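You operate a simulated robot arm through the tools that you are given. There is no shell and no other tool. Be economical: measure what you need, move in short steps, check, and stop when the job is done.

Carry out the task below with a simulated robot arm. There is one attempt and no reset: what you move stays moved.

TASK
Label the tall bare can on the hand labeller.
Fine: red lever closed while the white handle goes across; then lever open and handle home; the can stays on the turntable; leave the low can and the other rolls alone.
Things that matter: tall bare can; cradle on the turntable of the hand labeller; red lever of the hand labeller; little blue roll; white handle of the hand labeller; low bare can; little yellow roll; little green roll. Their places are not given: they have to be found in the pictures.

It is judged by the outcome, as a careful person would: the job done as asked, and still so three seconds after it is handed in. It fails if anything else is knocked over, pushed out of place, dropped, spilled or broken.

THE ROBOT
A 7-joint arm with a two-finger parallel gripper, fixed in place. Base frame: the origin is at the foot of the arm, x ahead of it, y to its left, z up; the work surface is at about z = 0. Lengths are in m, angles in rad, forces in N, time in s.
With the tool pointing down near the work surface it reaches from about 0.22 to 0.58 m from the base axis. Its first joint turns from -1.152 to 1.152 rad. Payload 2.5 kg.
Tool frame: the origin (TCP) lies between the finger pads and is the grasp point; the fingertips stand 0.023 m ahead of it; z points along the fingers, y is the line along which they close. The gripper opens to 0.094 m. The fingers are 0.038 m wide and 0.01 m thick; the gripper's body (0.054 by 0.096 m) begins 0.039 m behind the TCP.
Orientation is that of the tool frame in the base frame, as a unit quaternion [w, x, y, z]. With the fingers straight down and closing along the base's y, the tool's x points along the base's -x, its y along +y and its z along -z.

THE INTERFACE
- The arm moves only by the tool move_arm. Its argument "deltas" is text: rows parted by semicolons, each of 7 numbers parted by spaces: the opening, from 0 (shut) to 1 (fully open), then the shift along the base's x, y, z in m, then the turn, a rotation vector about the base's x, y, z in rad. In form: claw x y z rx ry rz; .... A call has 1 to 12 rows; each row is the pose to reach, as a shift and turn from the pose commanded when the call began. A row lasts 0.2 s, in which the tool goes at most 0.05 m and 0.15 rad; a call with a longer step from one row to the next is refused whole, and so is a gripper value outside its range. A pose out of reach is approached as far as the arm can. The call stops where the force on the tool passes 70 N (or 10 N more than at its start, if that is more) or the arm is blocked; 0.2 s more then pass. The fingers move at their own pace (about 0.108 m/s each) and stop on an object; they squeeze with about 31 N. The grip force told is the motor's: it shows also when the fingers shut on nothing. Time passes only in rows, and 0.2 s behind the last, so rows that repeat a pose let the fingers close. It gives the time, the measured TCP pose, the force on the tool (base axes), the opening and the grip force at its end, in the units of the frame above (readings bear some noise).
- Cameras (640 x 400 px; columns grow to the right, rows downward): "scene" is fixed at [0.0812, -0.3785, 0.5491]; the picture's right is [0.99, -0.11, 0.00], its down [-0.04, -0.41, -0.91] and it looks along [0.10, 0.90, -0.41] (base axes); focal length 372 px, centre (320, 200). "wrist" rides on the gripper at [-0.039, 0, -0.044] in the tool frame; the picture's right is [0.00, -1.00, 0.00], its down [0.97, 0.00, -0.24] and it looks along [0.24, 0.00, 0.97] (tool axes); focal length 218 px, centre (320, 200).
- grab_frame(camera): a new picture of that camera. No time passes.
- point_at(camera, pixels): for up to 12 pixels [column, row] of the newest picture of that camera ("zoom" is the newest enlarged one), the place [x, y, z] in the base frame of the surface seen there, good to about 0.003 m, but the place of the scene camera against the robot may be out by one fixed shift of up to 0.025 m in any direction. No time passes.
- inspect(camera, box): a new picture of the part [left, top, right, bottom] of that camera's present view, enlarged. No time passes.
- finish_job(): hands the job in; it is judged then, once.

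Work in short steps. Measure before you move; look again where a grasp or a placing could have gone wrong, and mend it. You have 80 turns and 54 pictures in all, the two below and enlarged ones among them. Open the gripper and draw the arm clear of the work before you hand the job in, unless the task says otherwise; then end with one line.

The tools are called after "Emit:" by a JSON object that holds its "fn" and its "kwargs". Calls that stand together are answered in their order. move_arm: Moves the arm, as the interface text tells. Its arguments: {"type":"object","properties":{"deltas":{"type":"string"}},"required":["deltas"]} The other tools are called the same way: grab_frame (camera) takes a picture; point_at (camera, pixels) gives the place of the surface under pixels of a picture; inspect (camera, box) takes an enlarged picture of a part of a camera's view; finish_job () hands the job in.

At the start:

```text
time: 0.0
ee_pos: [0.2698, 0.1975, 0.3249]
tcp_rot: [0.0, 0.001, 1.0, 0.001]
ft_force: [0.9, 0.8, 0.4]
width: 0.0942
grasp_force: 0.0
```

scene: 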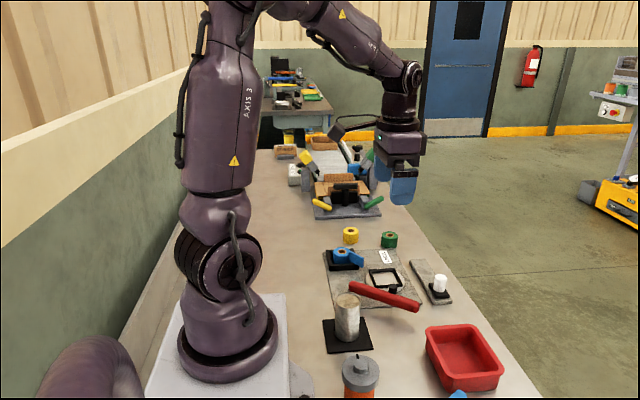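
wrist: 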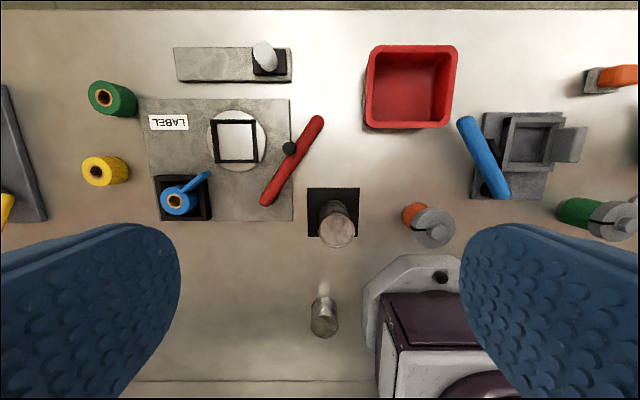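

The wrist view shows the labeller with its turntable cradle at about (236,141), the red lever at (290,160), the white handle at (265,57), and the tall can at (338,225). I'll enlarge both views before measuring.

Emit:
{"fn": "inspect", "kwargs": {"camera": "wrist", "box": [70, 20, 390, 260]}}

Emit:
{"fn": "inspect", "kwargs": {"camera": "scene", "box": [300, 210, 480, 390]}}

Emit:
{"fn": "point_at", "kwargs": {"camera": "wrist", "pixels": [[338, 232], [330, 200], [237, 141], [225, 128], [250, 155], [290, 148], [315, 124], [268, 198], [264, 52], [185, 62], [178, 203], [323, 318]]}}

```text
1.67 times, centred on (230, 140) of wrist
```

zoom: 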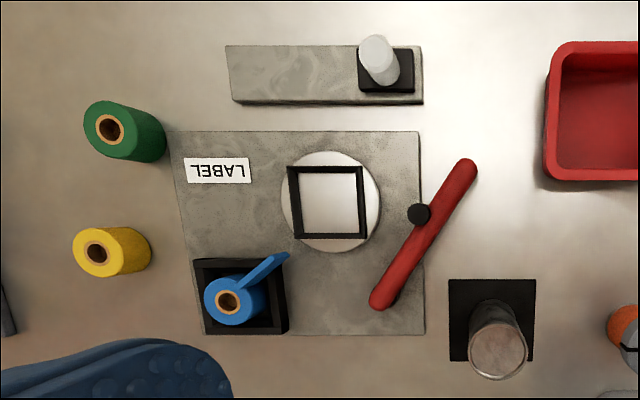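

```text
2.22 times, centred on (390, 300) of scene
```

zoom: 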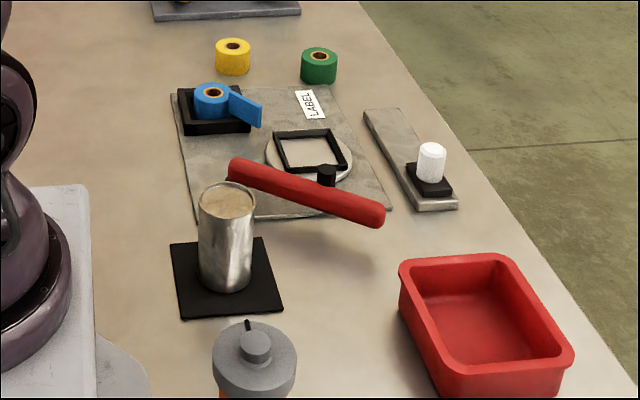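

```text
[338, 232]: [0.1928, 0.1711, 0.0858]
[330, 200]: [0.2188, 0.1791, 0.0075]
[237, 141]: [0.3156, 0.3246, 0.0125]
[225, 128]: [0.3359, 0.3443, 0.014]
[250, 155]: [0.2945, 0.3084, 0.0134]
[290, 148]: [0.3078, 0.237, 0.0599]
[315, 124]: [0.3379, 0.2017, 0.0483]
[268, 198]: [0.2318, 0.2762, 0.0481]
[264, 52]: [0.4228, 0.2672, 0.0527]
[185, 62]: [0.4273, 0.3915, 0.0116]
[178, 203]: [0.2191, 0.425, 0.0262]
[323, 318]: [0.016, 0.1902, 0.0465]
```

The labeller sits around (0.315, 0.32), the tall can at about (0.197, 0.171) with its top at z 0.086, and the handle at (0.42, 0.27). I'll move over the lever for a closer look at its pivot.

Emit:
{"fn": "move_arm", "kwargs": {"deltas": "1 0 0.02 -0.02 0 0 0; 1 0 0.05 -0.05 0 0 0; 1 0 0.05 -0.08 0 0 0"}}

Emit:
{"fn": "grab_frame", "kwargs": {"camera": "wrist"}}

Emit:
{"fn": "inspect", "kwargs": {"camera": "scene", "box": [320, 240, 460, 340]}}

```text
time: 0.8
ee_pos: [0.2711, 0.2484, 0.2438]
tcp_rot: [0.0, 0.0, 1.0, -0.001]
ft_force: [0.2, 0.2, 0.0]
width: 0.094
grasp_force: 0.0
```

```text
49 pictures are left
```

wrist: 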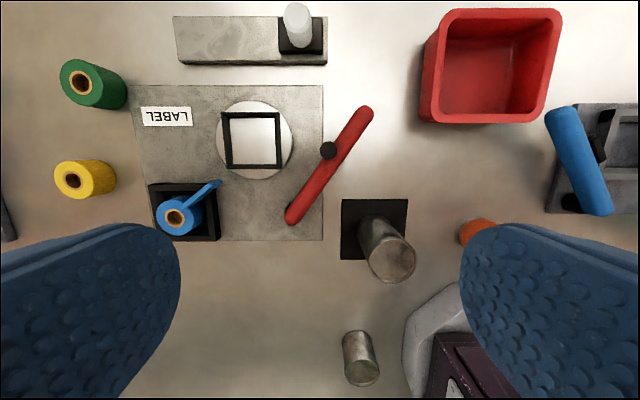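

```text
4.00 times, centred on (390, 290) of scene
```

zoom: 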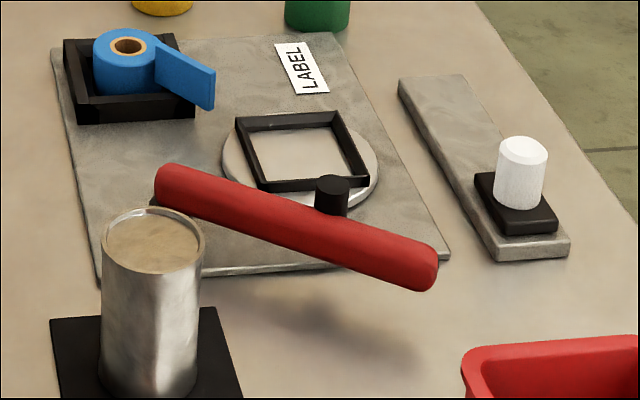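

The black roller sits mid-lever and the pivot appears to be at the lever's near end, (295,215). I'll measure the can rim, cradle corners, lever and handle.

Emit:
{"fn": "point_at", "kwargs": {"camera": "wrist", "pixels": [[391, 262], [370, 264], [411, 262], [391, 280], [390, 244], [227, 116], [275, 116], [229, 166], [278, 164], [328, 151], [365, 113], [294, 214]]}}

Emit:
{"fn": "inspect", "kwargs": {"camera": "wrist", "box": [200, 80, 440, 300]}}

```text
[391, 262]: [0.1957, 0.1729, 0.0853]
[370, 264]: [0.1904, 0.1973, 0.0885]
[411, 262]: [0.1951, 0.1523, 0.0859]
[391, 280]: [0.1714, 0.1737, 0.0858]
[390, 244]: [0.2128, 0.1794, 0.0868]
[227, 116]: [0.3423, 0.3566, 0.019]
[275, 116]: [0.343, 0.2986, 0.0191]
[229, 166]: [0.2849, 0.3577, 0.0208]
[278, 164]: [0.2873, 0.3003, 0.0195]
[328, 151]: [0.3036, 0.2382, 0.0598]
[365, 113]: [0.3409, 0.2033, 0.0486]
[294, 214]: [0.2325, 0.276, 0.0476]
```

```text
1.82 times, centred on (320, 190) of wrist
```

zoom: 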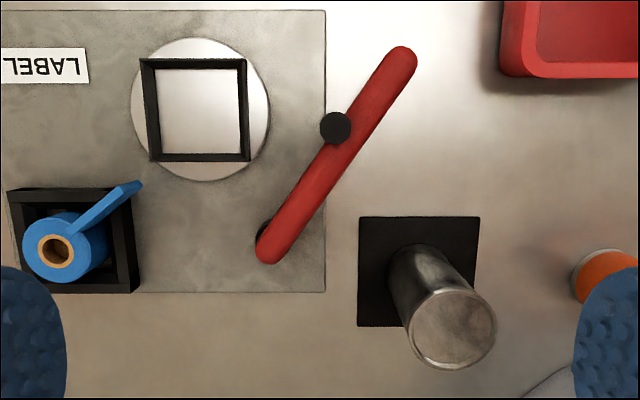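

The can is at about (0.193, 0.174), radius 0.024, and the cradle centre is about (0.314, 0.328). I'll check that the bottle next to the can doesn't foul the fingers, and go above the can.

Emit:
{"fn": "point_at", "kwargs": {"camera": "scene", "pixels": [[362, 362], [362, 377], [348, 298], [347, 320]]}}

Emit:
{"fn": "move_arm", "kwargs": {"deltas": "0.75 -0.025 -0.025 -0.03 0 0 0; 0.75 -0.05 -0.05 -0.06 0 0 0; 0.75 -0.078 -0.074 -0.09 0 0 0; 0.75 -0.078 -0.074 -0.09 0 0 0"}}

Emit:
{"fn": "grab_frame", "kwargs": {"camera": "wrist"}}

```text
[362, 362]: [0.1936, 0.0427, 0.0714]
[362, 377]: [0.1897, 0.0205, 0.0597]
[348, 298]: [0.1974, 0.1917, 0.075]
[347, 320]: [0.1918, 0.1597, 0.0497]
```

```text
time: 1.8
ee_pos: [0.193, 0.1729, 0.153]
tcp_rot: [0.0, -0.001, 1.0, 0.001]
ft_force: [0.2, 0.8, -0.5]
width: 0.0707
grasp_force: 0.0
```

```text
46 pictures are left
```

wrist: 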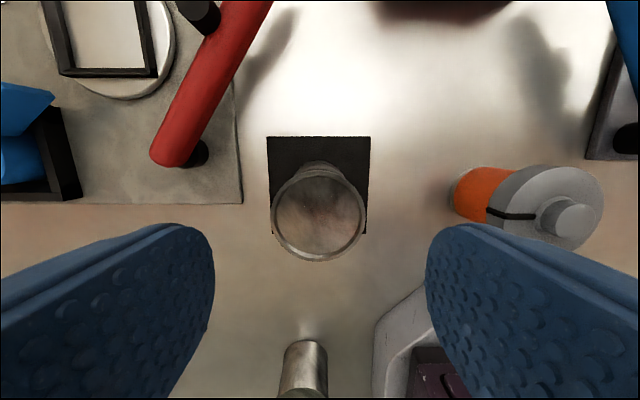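

The bottle is clear, and the can's rim (271–366) is centred between the fingers. I'll measure the rim to centre along x as well.

Emit:
{"fn": "point_at", "kwargs": {"camera": "wrist", "pixels": [[318, 256], [318, 176], [275, 215], [362, 215], [318, 215], [318, 258], [318, 173]]}}

```text
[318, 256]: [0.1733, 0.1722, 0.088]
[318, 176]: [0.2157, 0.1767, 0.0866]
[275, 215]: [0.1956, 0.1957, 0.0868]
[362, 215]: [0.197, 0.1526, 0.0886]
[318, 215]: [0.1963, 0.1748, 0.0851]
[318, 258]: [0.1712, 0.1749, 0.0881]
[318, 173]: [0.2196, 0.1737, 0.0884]
```

The can centre is (0.195, 0.174). I'll go down to z 0.066 and close on it.

Emit:
{"fn": "move_arm", "kwargs": {"deltas": "0.75 0.002 0.001 -0.03 0 0 0; 0.75 0.002 0.001 -0.06 0 0 0; 0.75 0.002 0.001 -0.087 0 0 0; 0.75 0.002 0.001 -0.087 0 0 0; 0 0.002 0.001 -0.087 0 0 0; 0 0.002 0.001 -0.087 0 0 0; 0 0.002 0.001 -0.087 0 0 0"}}

```text
time: 3.4
ee_pos: [0.1949, 0.1751, 0.0667]
tcp_rot: [0.0, 0.001, 1.0, 0.001]
ft_force: [0.8, -0.1, 0.1]
width: 0.0481
grasp_force: 31.2
```

The can is gripped at width 0.048. I'll lift it 0.09 and carry it over the lever to above the cradle.

Emit:
{"fn": "move_arm", "kwargs": {"deltas": "0 0 0 0.04 0 0 0; 0 0 0 0.08 0 0 0; 0 0 0 0.1 0 0 0; 0 0.03 0.035 0.1 0 0 0; 0 0.06 0.07 0.1 0 0 0; 0 0.09 0.105 0.1 0 0 0; 0 0.115 0.14 0.1 0 0 0; 0 0.119 0.153 0.1 0 0 0; 0 0.119 0.153 0.1 0 0 0"}}

Emit:
{"fn": "grab_frame", "kwargs": {"camera": "wrist"}}

Emit:
{"fn": "inspect", "kwargs": {"camera": "scene", "box": [300, 150, 480, 330]}}

```text
time: 5.4
ee_pos: [0.3122, 0.3284, 0.1672]
tcp_rot: [-0.001, -0.001, 1.0, 0.0]
ft_force: [-0.4, 1.3, -1.7]
width: 0.0477
grasp_force: 31.4
```

```text
45 pictures are left
```

wrist: 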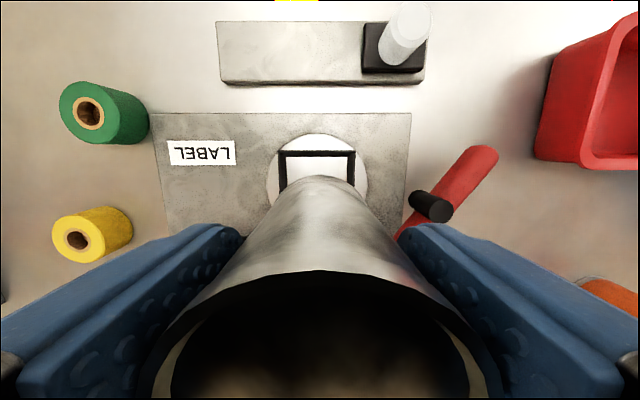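

```text
2.22 times, centred on (390, 240) of scene
```

zoom: 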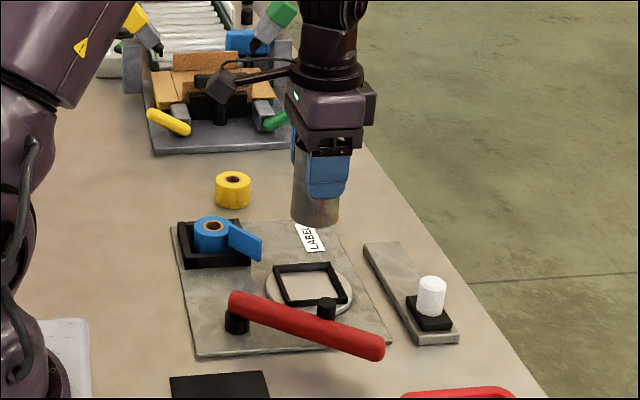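

Now I'll measure the far wall of the cradle (279–355, row 153) and the turntable's edges precisely.

Emit:
{"fn": "point_at", "kwargs": {"camera": "wrist", "pixels": [[283, 153], [317, 153], [351, 153], [282, 170], [352, 170], [317, 137], [271, 170], [365, 170], [317, 151], [317, 155]]}}

Emit:
{"fn": "inspect", "kwargs": {"camera": "wrist", "box": [250, 120, 390, 210]}}

```text
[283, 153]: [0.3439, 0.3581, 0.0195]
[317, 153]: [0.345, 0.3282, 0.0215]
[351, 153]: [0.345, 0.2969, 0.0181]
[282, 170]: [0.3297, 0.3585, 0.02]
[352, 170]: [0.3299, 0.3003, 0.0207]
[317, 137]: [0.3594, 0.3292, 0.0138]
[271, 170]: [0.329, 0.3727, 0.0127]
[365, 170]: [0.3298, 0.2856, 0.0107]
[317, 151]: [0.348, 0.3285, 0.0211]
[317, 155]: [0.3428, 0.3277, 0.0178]
```

```text
4.44 times, centred on (320, 165) of wrist
```

zoom: 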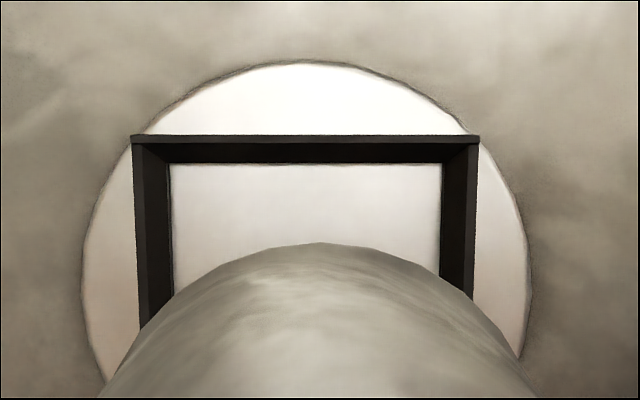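

The cradle centre comes out at about (0.314, 0.3293), with an inner width of about 0.054. I'll correct by about 1.5 mm, lower to just above the walls, and look.

Emit:
{"fn": "move_arm", "kwargs": {"deltas": "0 0.0015 0.0012 -0.03 0 0 0; 0 0.0015 0.0012 -0.06 0 0 0; 0 0.0015 0.0012 -0.072 0 0 0; 0 0.0015 0.0012 -0.072 0 0 0"}}

Emit:
{"fn": "inspect", "kwargs": {"camera": "wrist", "box": [240, 60, 400, 180]}}

Emit:
{"fn": "inspect", "kwargs": {"camera": "scene", "box": [340, 220, 440, 300]}}

```text
time: 6.4
ee_pos: [0.3136, 0.3287, 0.0958]
tcp_rot: [0.0, 0.0, 1.0, 0.0]
ft_force: [-0.6, -0.2, -1.9]
width: 0.0478
grasp_force: 31.3
```

```text
3.33 times, centred on (320, 120) of wrist
```

zoom: 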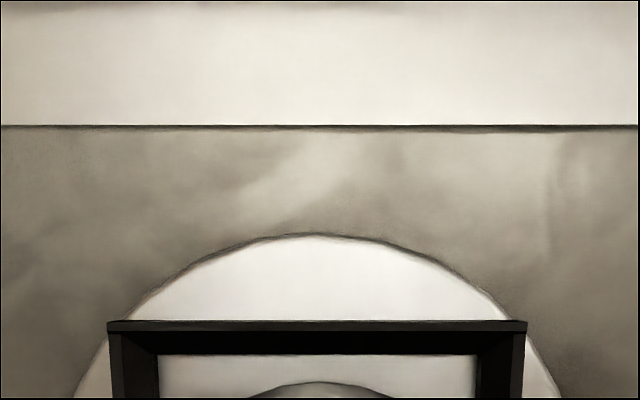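

```text
5.00 times, centred on (390, 260) of scene
```

zoom: 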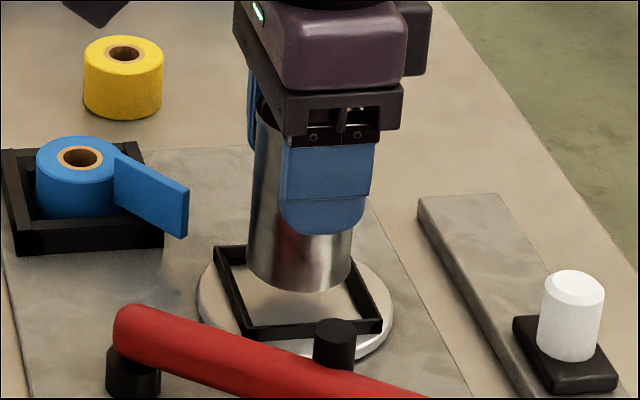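

The can (apex about column 320) is centred on the cradle (zoom columns 108–526) within a millimetre. I'll lower it until it touches.

Emit:
{"fn": "move_arm", "kwargs": {"deltas": "0 0 0.0005 -0.008 0 0 0; 0 0 0.0005 -0.014 0 0 0; 0 0 0.0005 -0.018 0 0 0; 0 0 0.0005 -0.018 0 0 0"}}

Emit:
{"fn": "inspect", "kwargs": {"camera": "scene", "box": [340, 220, 440, 300]}}

```text
time: 7.4
ee_pos: [0.3139, 0.3303, 0.0765]
tcp_rot: [0.0, 0.0, 1.0, 0.0]
ft_force: [0.4, 0.3, -2.6]
width: 0.0481
grasp_force: 31.1
```

```text
5.00 times, centred on (390, 260) of scene
```

zoom: 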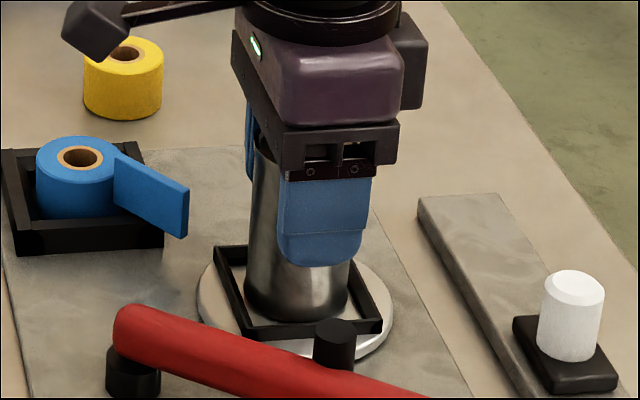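

The can is inside the walls and not yet in contact. I'll go on down in small steps to find the turntable.

Emit:
{"fn": "move_arm", "kwargs": {"deltas": "0 0 0 -0.002 0 0 0; 0 0 0 -0.003 0 0 0; 0 0 0 -0.004 0 0 0; 0 0 0 -0.004 0 0 0"}}

```text
time: 8.4
ee_pos: [0.3157, 0.3299, 0.0739]
tcp_rot: [0.003, 0.0, 1.0, 0.002]
ft_force: [2.0, 1.3, 22.1]
width: 0.0474
grasp_force: 31.0
```

It is in contact (22 N upward). I'll ease up 1.5 mm, release, and rise clear.

Emit:
{"fn": "move_arm", "kwargs": {"deltas": "0 0 0 0.0015 0 0 0; 0.7 0 0 0.0015 0 0 0; 0.75 0 0 0.0015 0 0 0; 0.75 0 0 0.0015 0 0 0; 0.75 0 0 0.03 0 0 0; 0.75 0 0 0.07 0 0 0; 0.75 0 0 0.11 0 0 0; 0.75 0 0 0.11 0 0 0"}}

Emit:
{"fn": "grab_frame", "kwargs": {"camera": "wrist"}}

Emit:
{"fn": "inspect", "kwargs": {"camera": "scene", "box": [340, 220, 440, 300]}}

```text
time: 10.2
ee_pos: [0.3156, 0.3288, 0.1821]
tcp_rot: [0.0, 0.0, 1.0, 0.0]
ft_force: [0.3, 0.1, 0.1]
width: 0.0704
grasp_force: 0.0
```

```text
39 pictures are left
```

wrist: 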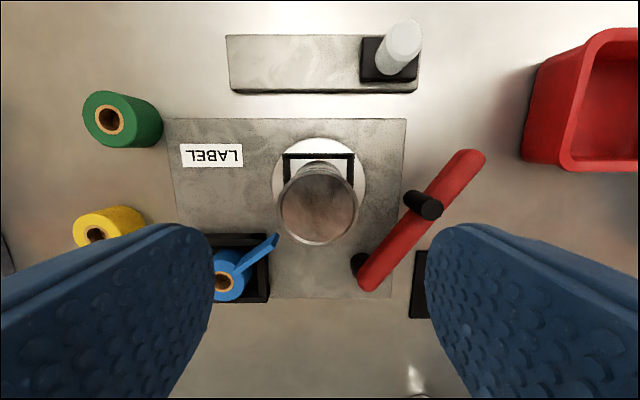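

```text
5.00 times, centred on (390, 260) of scene
```

zoom: 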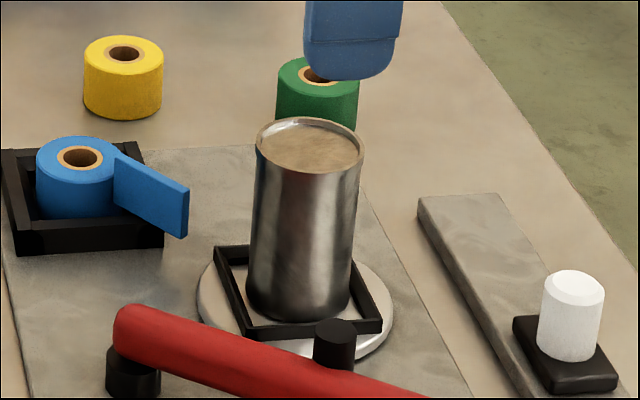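

The can is seated upright in the cradle. Next is the lever: I'll measure it, its roller, the red tray's near edge and the handle before pushing.

Emit:
{"fn": "point_at", "kwargs": {"camera": "wrist", "pixels": [[528, 145], [540, 75], [478, 158], [470, 165], [425, 215], [372, 282], [358, 262], [408, 30], [370, 70], [395, 70], [235, 60], [318, 215]]}}

Emit:
{"fn": "move_arm", "kwargs": {"deltas": "0 0.01 -0.045 0 0 0 0; 0 0.02 -0.09 0 0 0 0; 0 0.02 -0.135 0 0 0 0; 0 0.02 -0.165 0 0 0 0; 0 0.02 -0.165 0 0 0 0"}}

Emit:
{"fn": "grab_frame", "kwargs": {"camera": "wrist"}}

```text
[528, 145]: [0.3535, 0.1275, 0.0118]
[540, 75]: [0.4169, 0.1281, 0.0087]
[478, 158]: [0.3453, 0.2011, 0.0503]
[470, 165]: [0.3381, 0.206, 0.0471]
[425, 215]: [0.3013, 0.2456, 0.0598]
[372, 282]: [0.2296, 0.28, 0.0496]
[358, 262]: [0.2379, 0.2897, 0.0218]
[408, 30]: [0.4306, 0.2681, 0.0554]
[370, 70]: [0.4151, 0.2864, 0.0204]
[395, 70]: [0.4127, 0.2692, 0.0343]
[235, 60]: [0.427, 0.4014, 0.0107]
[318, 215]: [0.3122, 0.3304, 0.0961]
```

```text
time: 11.4
ee_pos: [0.3352, 0.1637, 0.1813]
tcp_rot: [0.001, 0.001, 1.0, 0.0]
ft_force: [-0.2, -0.1, 0.5]
width: 0.0
grasp_force: 31.3
```

```text
37 pictures are left
```

wrist: 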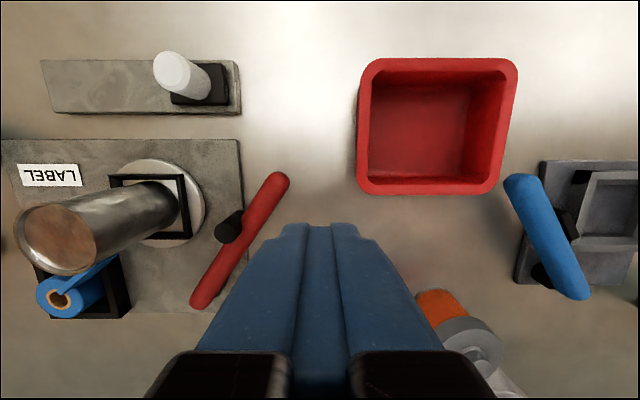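

The fingers are between lever and tray with space on both sides. I'll descend to z 0.0615 (tips beside the lever) and begin the push toward +y.

Emit:
{"fn": "move_arm", "kwargs": {"deltas": "0 -0.003 0 -0.04 0 0 0; 0 -0.003 0 -0.08 0 0 0; 0 -0.003 0 -0.12 0 0 0; 0 -0.003 0 -0.12 0 0 0; 0 -0.003 0.012 -0.12 0 0 0; 0 -0.003 0.024 -0.12 0 0 0; 0 -0.003 0.036 -0.12 0 0 0; 0 -0.003 0.048 -0.12 0 0 0; 0 -0.003 0.06 -0.12 0 0 0; 0 -0.003 0.06 -0.12 0 0 0"}}

Emit:
{"fn": "inspect", "kwargs": {"camera": "scene", "box": [320, 220, 460, 320]}}

```text
time: 13.6
ee_pos: [0.3318, 0.2233, 0.0624]
tcp_rot: [0.0, 0.0, 1.0, 0.0]
ft_force: [0.1, -0.3, 0.7]
width: 0.0004
grasp_force: 30.9
```

```text
4.00 times, centred on (390, 270) of scene
```

zoom: 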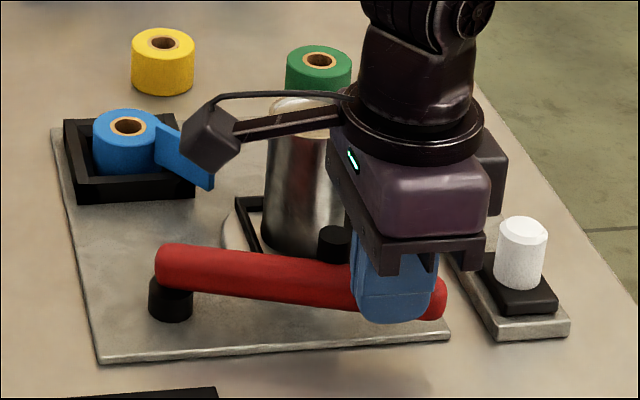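

The lever follows the push and is now about level. I'll continue in 6 mm steps until the roller meets the can.

Emit:
{"fn": "move_arm", "kwargs": {"deltas": "0 0 0.008 0 0 0 0; 0 0 0.016 0 0 0 0; 0 0 0.022 0 0 0 0; 0 0 0.022 0 0 0 0"}}

Emit:
{"fn": "inspect", "kwargs": {"camera": "scene", "box": [320, 220, 460, 320]}}

```text
time: 14.6
ee_pos: [0.3315, 0.2456, 0.0636]
tcp_rot: [0.0, 0.0, 1.0, -0.001]
ft_force: [-0.3, 0.2, 0.0]
width: 0.0001
grasp_force: 30.9
```

```text
4.00 times, centred on (390, 270) of scene
```

zoom: 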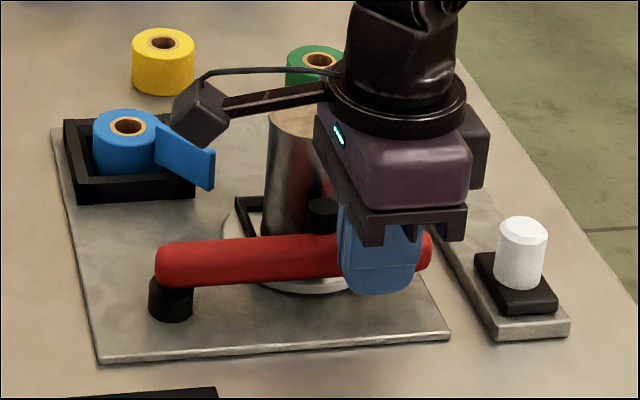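

Still no load, and the roller is nearing the can. I'll go on in smaller steps.

Emit:
{"fn": "move_arm", "kwargs": {"deltas": "0 0 0.003 0 0 0 0; 0 0 0.006 0 0 0 0; 0 0 0.009 0 0 0 0; 0 0 0.009 0 0 0 0"}}

Emit:
{"fn": "inspect", "kwargs": {"camera": "scene", "box": [340, 230, 440, 310]}}

```text
time: 15.6
ee_pos: [0.3313, 0.2566, 0.0636]
tcp_rot: [-0.001, 0.001, 1.0, -0.001]
ft_force: [0.6, -0.1, -0.4]
width: 0.0
grasp_force: 31.0
```

```text
5.00 times, centred on (390, 270) of scene
```

zoom: 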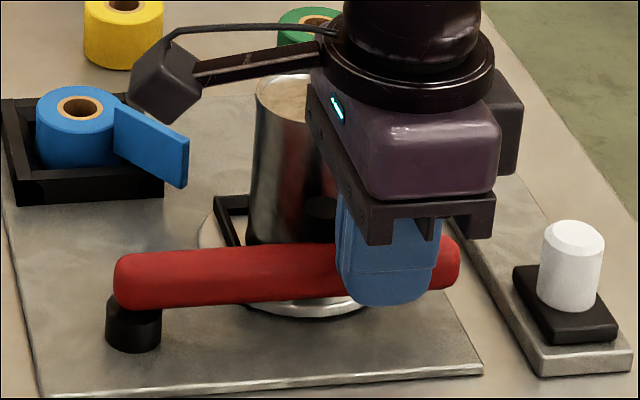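

Emit:
{"fn": "move_arm", "kwargs": {"deltas": "0 0 0.002 0 0 0 0; 0 0 0.004 0 0 0 0; 0 0 0.006 0 0 0 0; 0 0 0.006 0 0 0 0"}}

Emit:
{"fn": "grab_frame", "kwargs": {"camera": "wrist"}}

```text
time: 16.6
ee_pos: [0.3318, 0.2614, 0.0635]
tcp_rot: [0.0, 0.0, 1.0, 0.0]
ft_force: [0.4, 0.7, 0.1]
width: 0.0001
grasp_force: 30.6
```

```text
33 pictures are left
```

wrist: 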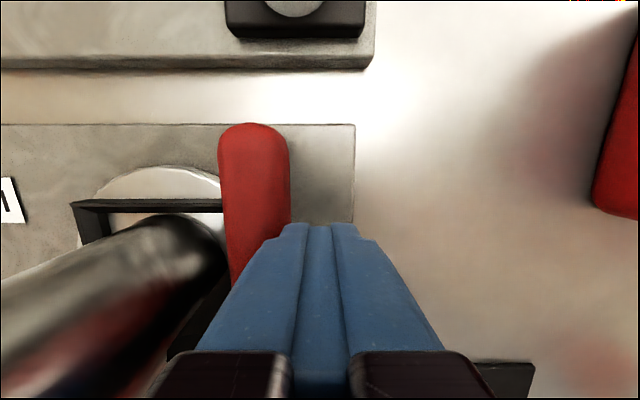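

The lever lies nearly along x and there is still no reaction. I'll push a few millimetres more.

Emit:
{"fn": "move_arm", "kwargs": {"deltas": "0 0 0.002 0 0 0 0; 0 0 0.004 0 0 0 0; 0 0 0.005 0 0 0 0; 0 0 0.005 0 0 0 0"}}

Emit:
{"fn": "inspect", "kwargs": {"camera": "scene", "box": [340, 230, 440, 310]}}

```text
time: 17.6
ee_pos: [0.3322, 0.2641, 0.0634]
tcp_rot: [0.0, 0.002, 1.0, -0.003]
ft_force: [-2.4, -24.1, 8.1]
width: 0.0
grasp_force: 30.5
```

```text
5.00 times, centred on (390, 270) of scene
```

zoom: 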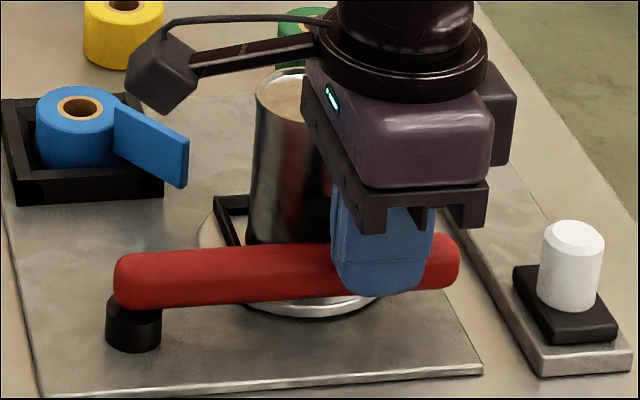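

There is a 24 N reaction, so the lever is closed against its stop or the can. I'll back off, rise, and see whether it stays.

Emit:
{"fn": "move_arm", "kwargs": {"deltas": "0 0 -0.02 0 0 0 0; 0 0 -0.05 0 0 0 0; 0 0 -0.05 0.04 0 0 0; 0 0 -0.05 0.08 0 0 0; 0 0 -0.05 0.11 0 0 0; 0 0 -0.05 0.11 0 0 0"}}

Emit:
{"fn": "grab_frame", "kwargs": {"camera": "wrist"}}

Emit:
{"fn": "inspect", "kwargs": {"camera": "scene", "box": [340, 220, 440, 300]}}

```text
time: 19.0
ee_pos: [0.3298, 0.2175, 0.1756]
tcp_rot: [0.0, -0.001, 1.0, 0.0]
ft_force: [0.7, 0.5, -0.4]
width: 0.0002
grasp_force: 30.9
```

```text
31 pictures are left
```

wrist: 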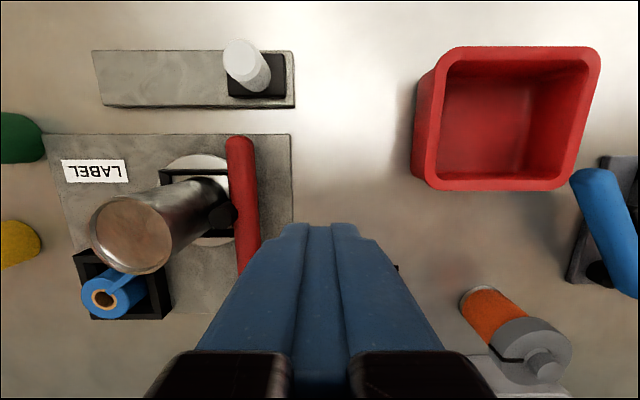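

```text
5.00 times, centred on (390, 260) of scene
```

zoom: 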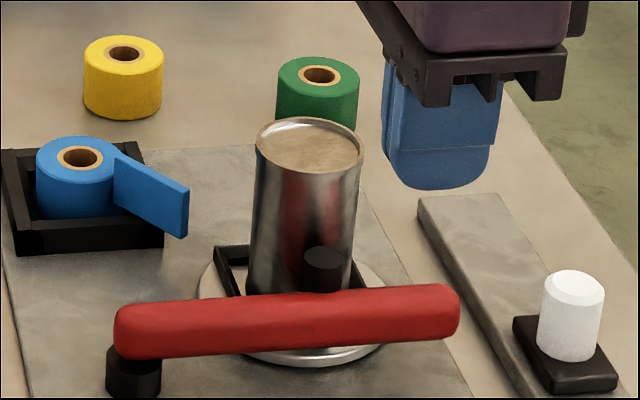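

The lever stays closed with its roller against the can. Now I'll measure the white handle, its carriage and the rail ends.

Emit:
{"fn": "point_at", "kwargs": {"camera": "wrist", "pixels": [[240, 58], [232, 70], [262, 73], [258, 88], [232, 88], [284, 92], [97, 55], [106, 103], [288, 55], [293, 97], [255, 65], [247, 78]]}}

Emit:
{"fn": "inspect", "kwargs": {"camera": "wrist", "box": [80, 20, 320, 140]}}

```text
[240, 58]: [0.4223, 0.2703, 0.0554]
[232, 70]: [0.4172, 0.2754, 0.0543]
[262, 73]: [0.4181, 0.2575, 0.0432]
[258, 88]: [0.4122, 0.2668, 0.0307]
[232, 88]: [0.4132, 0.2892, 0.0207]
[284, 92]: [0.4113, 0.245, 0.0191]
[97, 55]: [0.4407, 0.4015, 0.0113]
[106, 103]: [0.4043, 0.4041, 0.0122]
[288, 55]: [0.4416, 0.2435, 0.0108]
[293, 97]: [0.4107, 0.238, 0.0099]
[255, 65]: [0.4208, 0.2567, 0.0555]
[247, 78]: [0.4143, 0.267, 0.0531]
```

```text
2.67 times, centred on (200, 80) of wrist
```

zoom: 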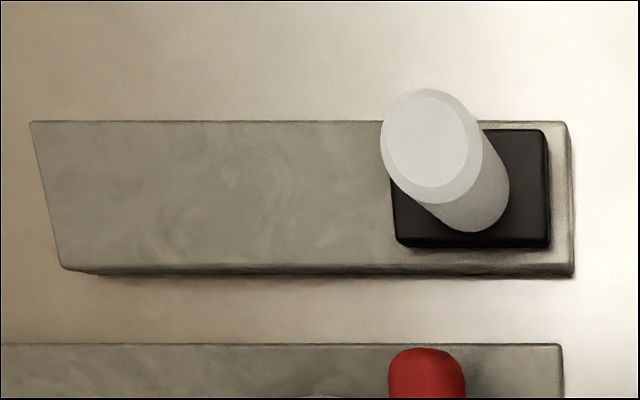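

The handle is at about (0.424, 0.267) and its top is at z 0.055. The carriage spans y 0.243–0.290 on a rail running from y 0.24 to 0.405. I'll go above the handle with the fingers at 0.06.

Emit:
{"fn": "move_arm", "kwargs": {"deltas": "0.64 0.03 0.015 0 0 0 0; 0.64 0.06 0.035 0 0 0 0; 0.64 0.094 0.05 0 0 0 0; 0.64 0.094 0.05 -0.03 0 0 0; 0.64 0.094 0.05 -0.05 0 0 0; 0.64 0.094 0.05 -0.05 0 0 0"}}

Emit:
{"fn": "grab_frame", "kwargs": {"camera": "wrist"}}

```text
time: 20.4
ee_pos: [0.4244, 0.2665, 0.1228]
tcp_rot: [0.0, 0.0, 1.0, 0.0]
ft_force: [0.7, 0.4, 0.6]
width: 0.0599
grasp_force: 0.0
```

```text
28 pictures are left
```

wrist: 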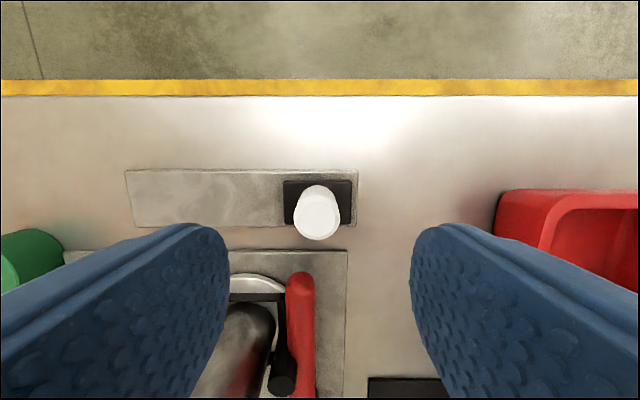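

The handle (column 318) is centred between the fingers. I'll descend to z 0.050 and grip it.

Emit:
{"fn": "move_arm", "kwargs": {"deltas": "0.64 0 0 -0.04 0 0 0; 0.64 0 0 -0.072 0 0 0; 0.64 0 0 -0.072 0 0 0; 0 0 0 -0.072 0 0 0; 0 0 0 -0.072 0 0 0; 0 0 0 -0.072 0 0 0"}}

Emit:
{"fn": "inspect", "kwargs": {"camera": "scene", "box": [340, 210, 480, 310]}}

```text
time: 21.8
ee_pos: [0.425, 0.2698, 0.0524]
tcp_rot: [0.002, -0.001, 1.0, 0.003]
ft_force: [9.8, 29.8, -15.6]
width: 0.0245
grasp_force: 45.4
```

```text
4.00 times, centred on (410, 260) of scene
```

zoom: 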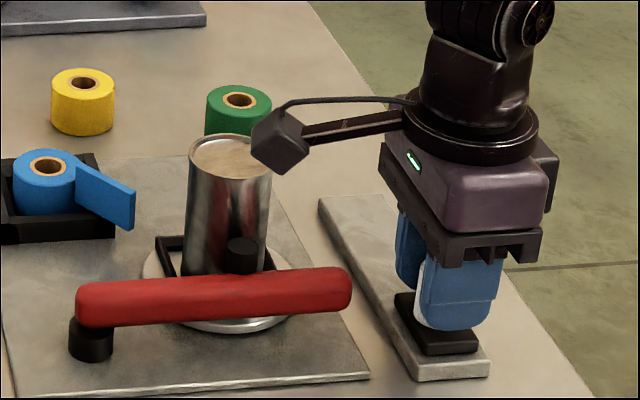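

The handle is gripped at width 0.0245, and the boom on the hand passes above the can. I'll slide it +y slowly, first half of the travel.

Emit:
{"fn": "move_arm", "kwargs": {"deltas": "0 0 0.008 0 0 0 0; 0 0 0.016 0 0 0 0; 0 0 0.024 0 0 0 0; 0 0 0.032 0 0 0 0; 0 0 0.04 0 0 0 0; 0 0 0.048 0 0 0 0; 0 0 0.056 0 0 0 0; 0 0 0.056 0 0 0 0"}}

Emit:
{"fn": "inspect", "kwargs": {"camera": "scene", "box": [340, 210, 480, 310]}}

```text
time: 23.6
ee_pos: [0.4253, 0.3238, 0.0521]
tcp_rot: [0.0, 0.0, 1.0, 0.0]
ft_force: [-17.1, -0.1, 21.9]
width: 0.0247
grasp_force: 44.7
```

```text
4.00 times, centred on (410, 260) of scene
```

zoom: 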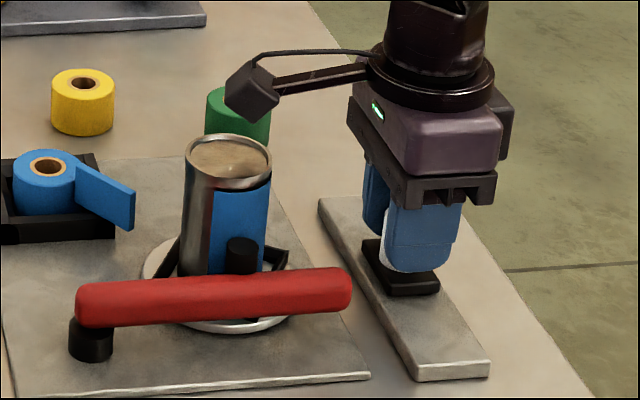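

It works: the blue label is wrapping on as the turntable turns. I'll continue to the far end of the rail.

Emit:
{"fn": "move_arm", "kwargs": {"deltas": "0 0 0.008 0 0 0 0; 0 0 0.016 0 0 0 0; 0 0 0.024 0 0 0 0; 0 0 0.032 0 0 0 0; 0 0 0.04 0 0 0 0; 0 0 0.048 0 0 0 0; 0 0 0.048 0 0 0 0"}}

Emit:
{"fn": "inspect", "kwargs": {"camera": "scene", "box": [340, 210, 480, 310]}}

```text
time: 25.2
ee_pos: [0.4247, 0.3712, 0.0526]
tcp_rot: [0.0, 0.0, 1.0, 0.0]
ft_force: [-14.8, -0.1, 18.6]
width: 0.0244
grasp_force: 44.9
```

```text
4.00 times, centred on (410, 260) of scene
```

zoom: 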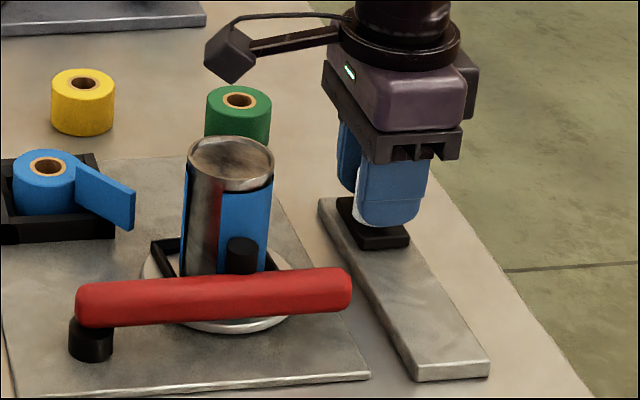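

Nearly at the end. I'll go on in small steps until the stop is felt.

Emit:
{"fn": "move_arm", "kwargs": {"deltas": "0 0 0.004 0 0 0 0; 0 0 0.008 0 0 0 0; 0 0 0.011 0 0 0 0; 0 0 0.011 0 0 0 0"}}

Emit:
{"fn": "inspect", "kwargs": {"camera": "scene", "box": [340, 210, 480, 310]}}

```text
time: 26.2
ee_pos: [0.4247, 0.3791, 0.0517]
tcp_rot: [0.0, 0.0, 1.0, -0.002]
ft_force: [-23.4, -10.5, 21.4]
width: 0.0244
grasp_force: 44.6
```

```text
4.00 times, centred on (410, 260) of scene
```

zoom: 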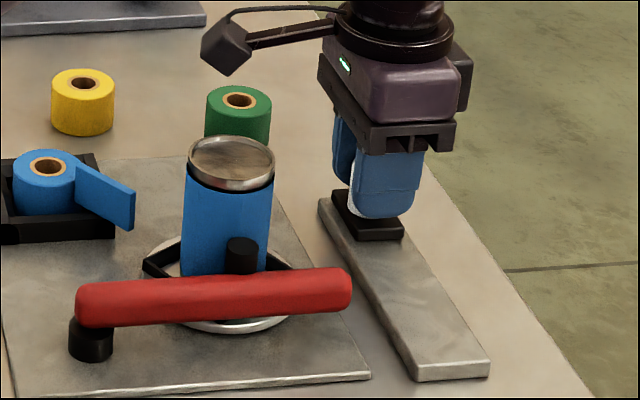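

The label now wraps the can and the stop gives a −10 N reaction. I'll press 2 mm more to be sure, then release the handle and rise, because the lever opens first.

Emit:
{"fn": "move_arm", "kwargs": {"deltas": "0 0 0.003 0 0 0 0; 0 0 0.003 0 0 0 0; 0.3 0 0 0 0 0 0; 0.55 0 -0.002 0 0 0 0; 0.55 0 -0.002 0 0 0 0; 0.55 0 -0.002 0.04 0 0 0; 0.55 0 -0.002 0.08 0 0 0; 0.55 0 -0.002 0.12 0 0 0; 0.55 0 -0.002 0.12 0 0 0"}}

Emit:
{"fn": "grab_frame", "kwargs": {"camera": "wrist"}}

Emit:
{"fn": "inspect", "kwargs": {"camera": "scene", "box": [340, 210, 480, 310]}}

```text
time: 28.2
ee_pos: [0.4272, 0.3798, 0.17]
tcp_rot: [0.0, -0.001, 1.0, 0.001]
ft_force: [0.0, 1.3, 0.7]
width: 0.0519
grasp_force: 0.0
```

```text
23 pictures are left
```

wrist: 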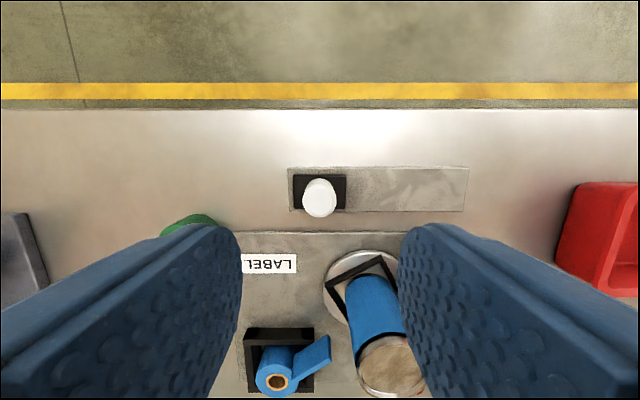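

```text
4.00 times, centred on (410, 260) of scene
```

zoom: 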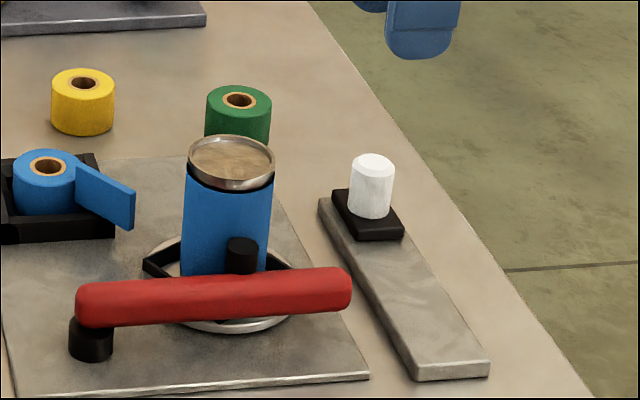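

The handle is at the far end and the can is fully labelled. Next I'll open the lever by straddling its tip, viewing it first from above around (0.366, 0.285).

Emit:
{"fn": "move_arm", "kwargs": {"deltas": "0.5 -0.02 -0.03 0 0 0 0; 0.5 -0.04 -0.06 0 0 0 0; 0.5 -0.061 -0.092 0 0 0 0; 0.5 -0.061 -0.092 -0.02 0 0 0; 0.5 -0.061 -0.092 -0.02 0 0 0"}}

Emit:
{"fn": "grab_frame", "kwargs": {"camera": "wrist"}}

```text
time: 29.4
ee_pos: [0.3642, 0.2893, 0.1498]
tcp_rot: [-0.001, -0.001, 1.0, 0.0]
ft_force: [0.2, -0.1, 0.5]
width: 0.0471
grasp_force: 0.0
```

```text
21 pictures are left
```

wrist: 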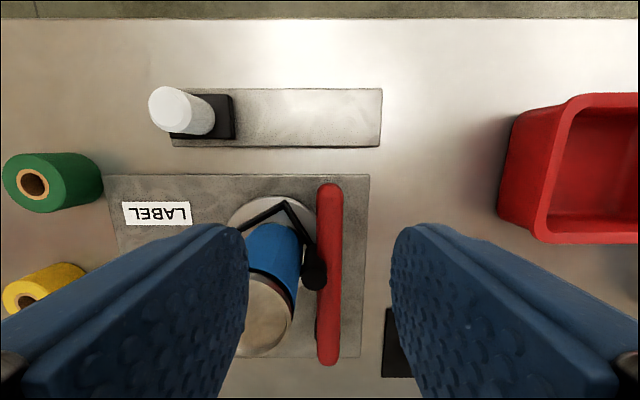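

Emit:
{"fn": "point_at", "kwargs": {"camera": "wrist", "pixels": [[330, 188], [330, 200], [319, 200], [341, 200], [330, 240], [330, 300], [328, 355], [315, 275], [255, 310], [290, 310], [283, 345]]}}

```text
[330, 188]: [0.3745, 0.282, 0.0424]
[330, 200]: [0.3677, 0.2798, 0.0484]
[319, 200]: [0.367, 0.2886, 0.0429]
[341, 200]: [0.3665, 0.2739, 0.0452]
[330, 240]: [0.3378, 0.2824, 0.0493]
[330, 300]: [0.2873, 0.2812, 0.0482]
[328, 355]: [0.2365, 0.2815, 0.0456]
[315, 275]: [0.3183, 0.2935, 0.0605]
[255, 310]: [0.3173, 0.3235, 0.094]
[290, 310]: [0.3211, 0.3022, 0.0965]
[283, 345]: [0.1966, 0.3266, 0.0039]
```

The lever lies along x at y 0.2815, with its tip at x 0.374. I'll straddle it at (0.366, 0.283), z 0.062.

Emit:
{"fn": "move_arm", "kwargs": {"deltas": "0.5 0.002 -0.007 -0.03 0 0 0; 0.5 0.002 -0.007 -0.06 0 0 0; 0.5 0.002 -0.007 -0.087 0 0 0; 0.5 0.002 -0.007 -0.087 0 0 0"}}

Emit:
{"fn": "inspect", "kwargs": {"camera": "scene", "box": [340, 210, 480, 310]}}

```text
time: 30.4
ee_pos: [0.3645, 0.2799, 0.0624]
tcp_rot: [0.0, 0.0, 1.0, 0.0]
ft_force: [0.4, -0.6, -0.1]
width: 0.0467
grasp_force: 0.0
```

```text
4.00 times, centred on (410, 260) of scene
```

zoom: 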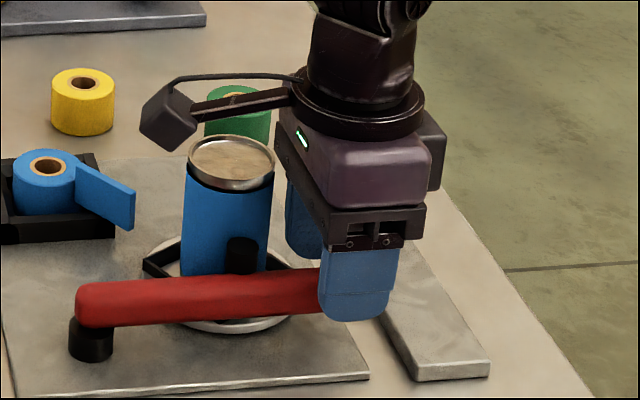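

Straddled with no contact. I'll draw the lever open toward −y, moving inward in x along its arc.

Emit:
{"fn": "move_arm", "kwargs": {"deltas": "0.5 -0.001 -0.01 0 0 0 0; 0.5 -0.002 -0.02 0 0 0 0; 0.5 -0.005 -0.03 0 0 0 0; 0.5 -0.008 -0.04 0 0 0 0; 0.5 -0.011 -0.049 0 0 0 0; 0.5 -0.014 -0.057 0 0 0 0; 0.5 -0.017 -0.064 0 0 0 0; 0.5 -0.017 -0.064 0 0 0 0"}}

Emit:
{"fn": "inspect", "kwargs": {"camera": "scene", "box": [320, 220, 460, 320]}}

```text
time: 32.2
ee_pos: [0.3496, 0.2152, 0.065]
tcp_rot: [0.0, 0.0, 1.0, 0.001]
ft_force: [0.6, -0.5, -0.1]
width: 0.0471
grasp_force: 0.0
```

```text
4.00 times, centred on (390, 270) of scene
```

zoom: 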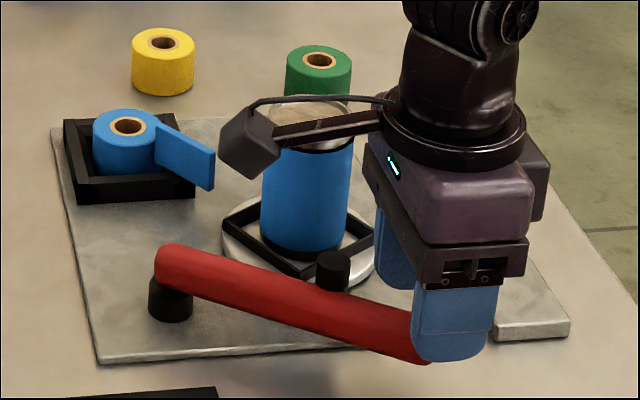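

The lever is almost back to its original angle. I'll go a bit more to find its open stop.

Emit:
{"fn": "move_arm", "kwargs": {"deltas": "0.5 -0.002 -0.003 0 0 0 0; 0.5 -0.004 -0.006 0 0 0 0; 0.5 -0.005 -0.008 0 0 0 0; 0.5 -0.005 -0.008 0 0 0 0"}}

Emit:
{"fn": "grab_frame", "kwargs": {"camera": "wrist"}}

```text
time: 33.2
ee_pos: [0.3451, 0.2092, 0.0652]
tcp_rot: [0.0, 0.0, 1.0, 0.0]
ft_force: [-0.3, -0.1, 0.3]
width: 0.0469
grasp_force: 0.1
```

```text
18 pictures are left
```

wrist: 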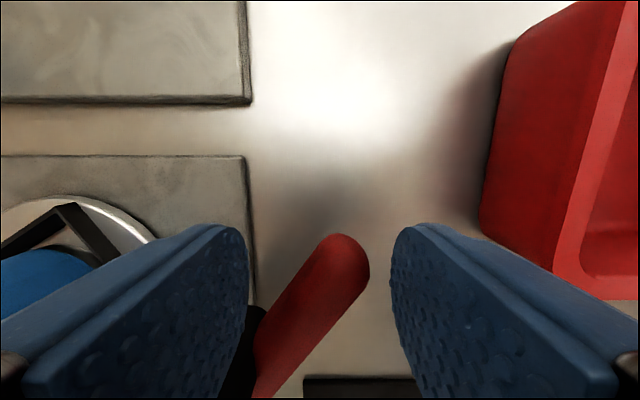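

I'll measure the lever tip and then rise straight up off it to compare the angle with the start.

Emit:
{"fn": "point_at", "kwargs": {"camera": "wrist", "pixels": [[345, 250], [335, 275], [300, 330]]}}

Emit:
{"fn": "move_arm", "kwargs": {"deltas": "0.5 0 0.002 0.04 0 0 0; 0.5 0 0.002 0.08 0 0 0; 0.5 0 0.002 0.115 0 0 0; 0.5 0 0.002 0.115 0 0 0"}}

Emit:
{"fn": "inspect", "kwargs": {"camera": "scene", "box": [320, 240, 460, 340]}}

```text
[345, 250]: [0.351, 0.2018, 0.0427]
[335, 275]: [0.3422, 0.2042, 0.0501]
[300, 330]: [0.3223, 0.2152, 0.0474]
```

```text
time: 34.2
ee_pos: [0.3445, 0.2115, 0.1812]
tcp_rot: [0.0, 0.0, 1.0, 0.0]
ft_force: [-0.9, -0.8, 0.5]
width: 0.047
grasp_force: 0.0
```

```text
4.00 times, centred on (390, 290) of scene
```

zoom: 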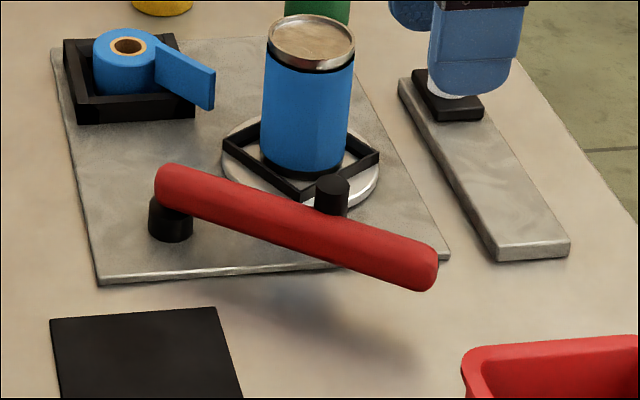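

The lever is back at exactly its starting angle (tip at zoom (437,275), as at first). Now I'll bring the handle home, going above it at (0.425, 0.380) and gripping.

Emit:
{"fn": "move_arm", "kwargs": {"deltas": "0.6 0.03 0.04 0 0 0 0; 0.6 0.055 0.08 0 0 0 0; 0.6 0.08 0.12 0 0 0 0; 0.6 0.081 0.16 0 0 0 0; 0.6 0.081 0.1685 0 0 0 0; 0.6 0.081 0.1685 -0.04 0 0 0; 0.6 0.081 0.1685 -0.06 0 0 0; 0.6 0.081 0.1685 -0.06 0 0 0"}}

Emit:
{"fn": "grab_frame", "kwargs": {"camera": "wrist"}}

```text
time: 36.0
ee_pos: [0.4246, 0.3797, 0.1186]
tcp_rot: [0.0, 0.001, 1.0, 0.0]
ft_force: [-0.1, 1.0, 0.5]
width: 0.0562
grasp_force: 0.0
```

```text
16 pictures are left
```

wrist: 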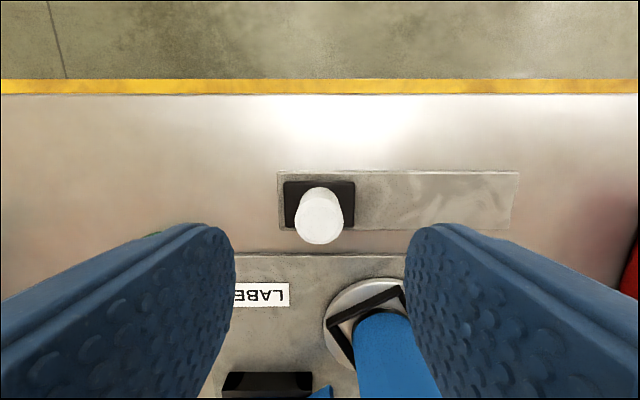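

The handle (column 319) is centred. I'll descend and grip as before.

Emit:
{"fn": "move_arm", "kwargs": {"deltas": "0.6 0 0 -0.04 0 0 0; 0.6 0 0 -0.067 0 0 0; 0.6 0 0 -0.067 0 0 0; 0 0 0 -0.067 0 0 0; 0 0 0 -0.067 0 0 0; 0 0 0 -0.067 0 0 0"}}

```text
time: 37.4
ee_pos: [0.4238, 0.3791, 0.0532]
tcp_rot: [0.0, 0.0, 1.0, -0.001]
ft_force: [-0.1, 2.4, -2.6]
width: 0.0246
grasp_force: 45.3
```

The handle is gripped. I'll slide it −y toward home, which is about −0.110.

Emit:
{"fn": "move_arm", "kwargs": {"deltas": "0 0 -0.01 0 0 0 0; 0 0 -0.02 0 0 0 0; 0 0 -0.03 0 0 0 0; 0 0 -0.04 0 0 0 0; 0 0 -0.05 0 0 0 0; 0 0 -0.06 0 0 0 0; 0 0 -0.07 0 0 0 0; 0 0 -0.08 0 0 0 0; 0 0 -0.09 0 0 0 0; 0 0 -0.1 0 0 0 0; 0 0 -0.105 0 0 0 0; 0 0 -0.105 0 0 0 0"}}

Emit:
{"fn": "inspect", "kwargs": {"camera": "scene", "box": [340, 220, 480, 320]}}

```text
time: 40.0
ee_pos: [0.4248, 0.2729, 0.0529]
tcp_rot: [-0.001, 0.0, 1.0, -0.001]
ft_force: [-23.1, -0.7, 29.5]
width: 0.0246
grasp_force: 44.4
```

```text
4.00 times, centred on (410, 270) of scene
```

zoom: 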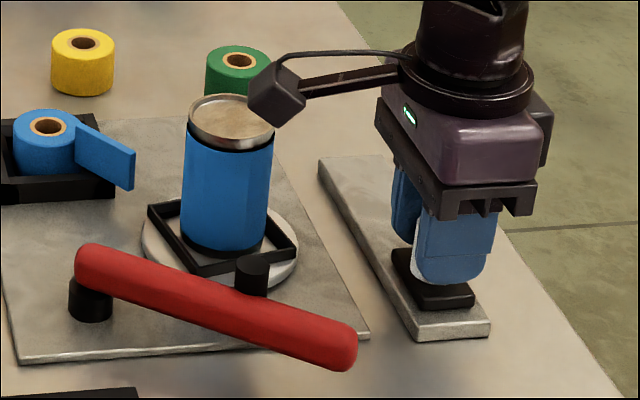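

The label stays on and home is about 3–4 mm further. I'll press on to the stop.

Emit:
{"fn": "move_arm", "kwargs": {"deltas": "0 0 -0.003 0 0 0 0; 0 0 -0.005 0 0 0 0; 0 0 -0.007 0 0 0 0; 0 0 -0.007 0 0 0 0"}}

```text
time: 41.0
ee_pos: [0.4248, 0.2701, 0.0521]
tcp_rot: [0.0, -0.001, 1.0, 0.003]
ft_force: [0.4, 24.3, 6.2]
width: 0.0247
grasp_force: 45.0
```

The home stop is reached (24 N at y 0.270, the same as at first). I'll release evenly, rise, and draw clear.

Emit:
{"fn": "move_arm", "kwargs": {"deltas": "0 0 -0.006 0 0 0 0; 0.3 0 -0.004 0 0 0 0; 0.6 0 -0.004 0 0 0 0; 0.6 0 -0.004 0 0 0 0; 0.6 0 -0.004 0.04 0 0 0; 0.6 0 -0.004 0.08 0 0 0; 0.6 0 -0.004 0.12 0 0 0; 0.8 -0.03 -0.02 0.16 0 0 0; 0.8 -0.06 -0.05 0.2 0 0 0; 0.8 -0.09 -0.08 0.23 0 0 0; 0.8 -0.12 -0.1 0.25 0 0 0; 0.8 -0.12 -0.1 0.25 0 0 0"}}

Emit:
{"fn": "grab_frame", "kwargs": {"camera": "wrist"}}

Emit:
{"fn": "inspect", "kwargs": {"camera": "scene", "box": [300, 210, 480, 390]}}

```text
refused: row 8 steps farther than a row can; nothing moved
```

```text
14 pictures are left
```

wrist: 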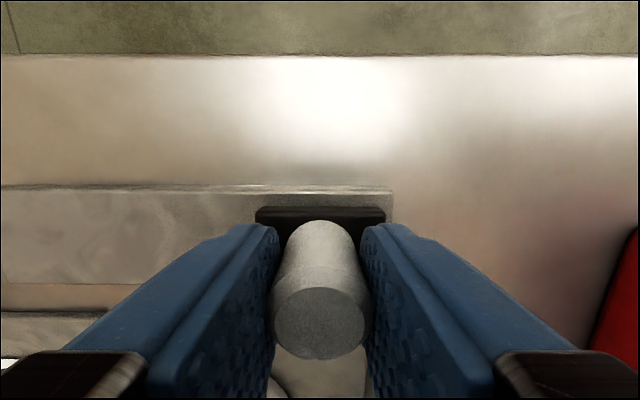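

```text
2.22 times, centred on (390, 300) of scene
```

zoom: 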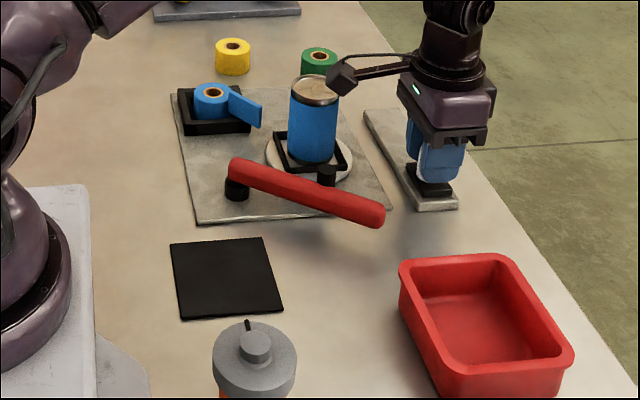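

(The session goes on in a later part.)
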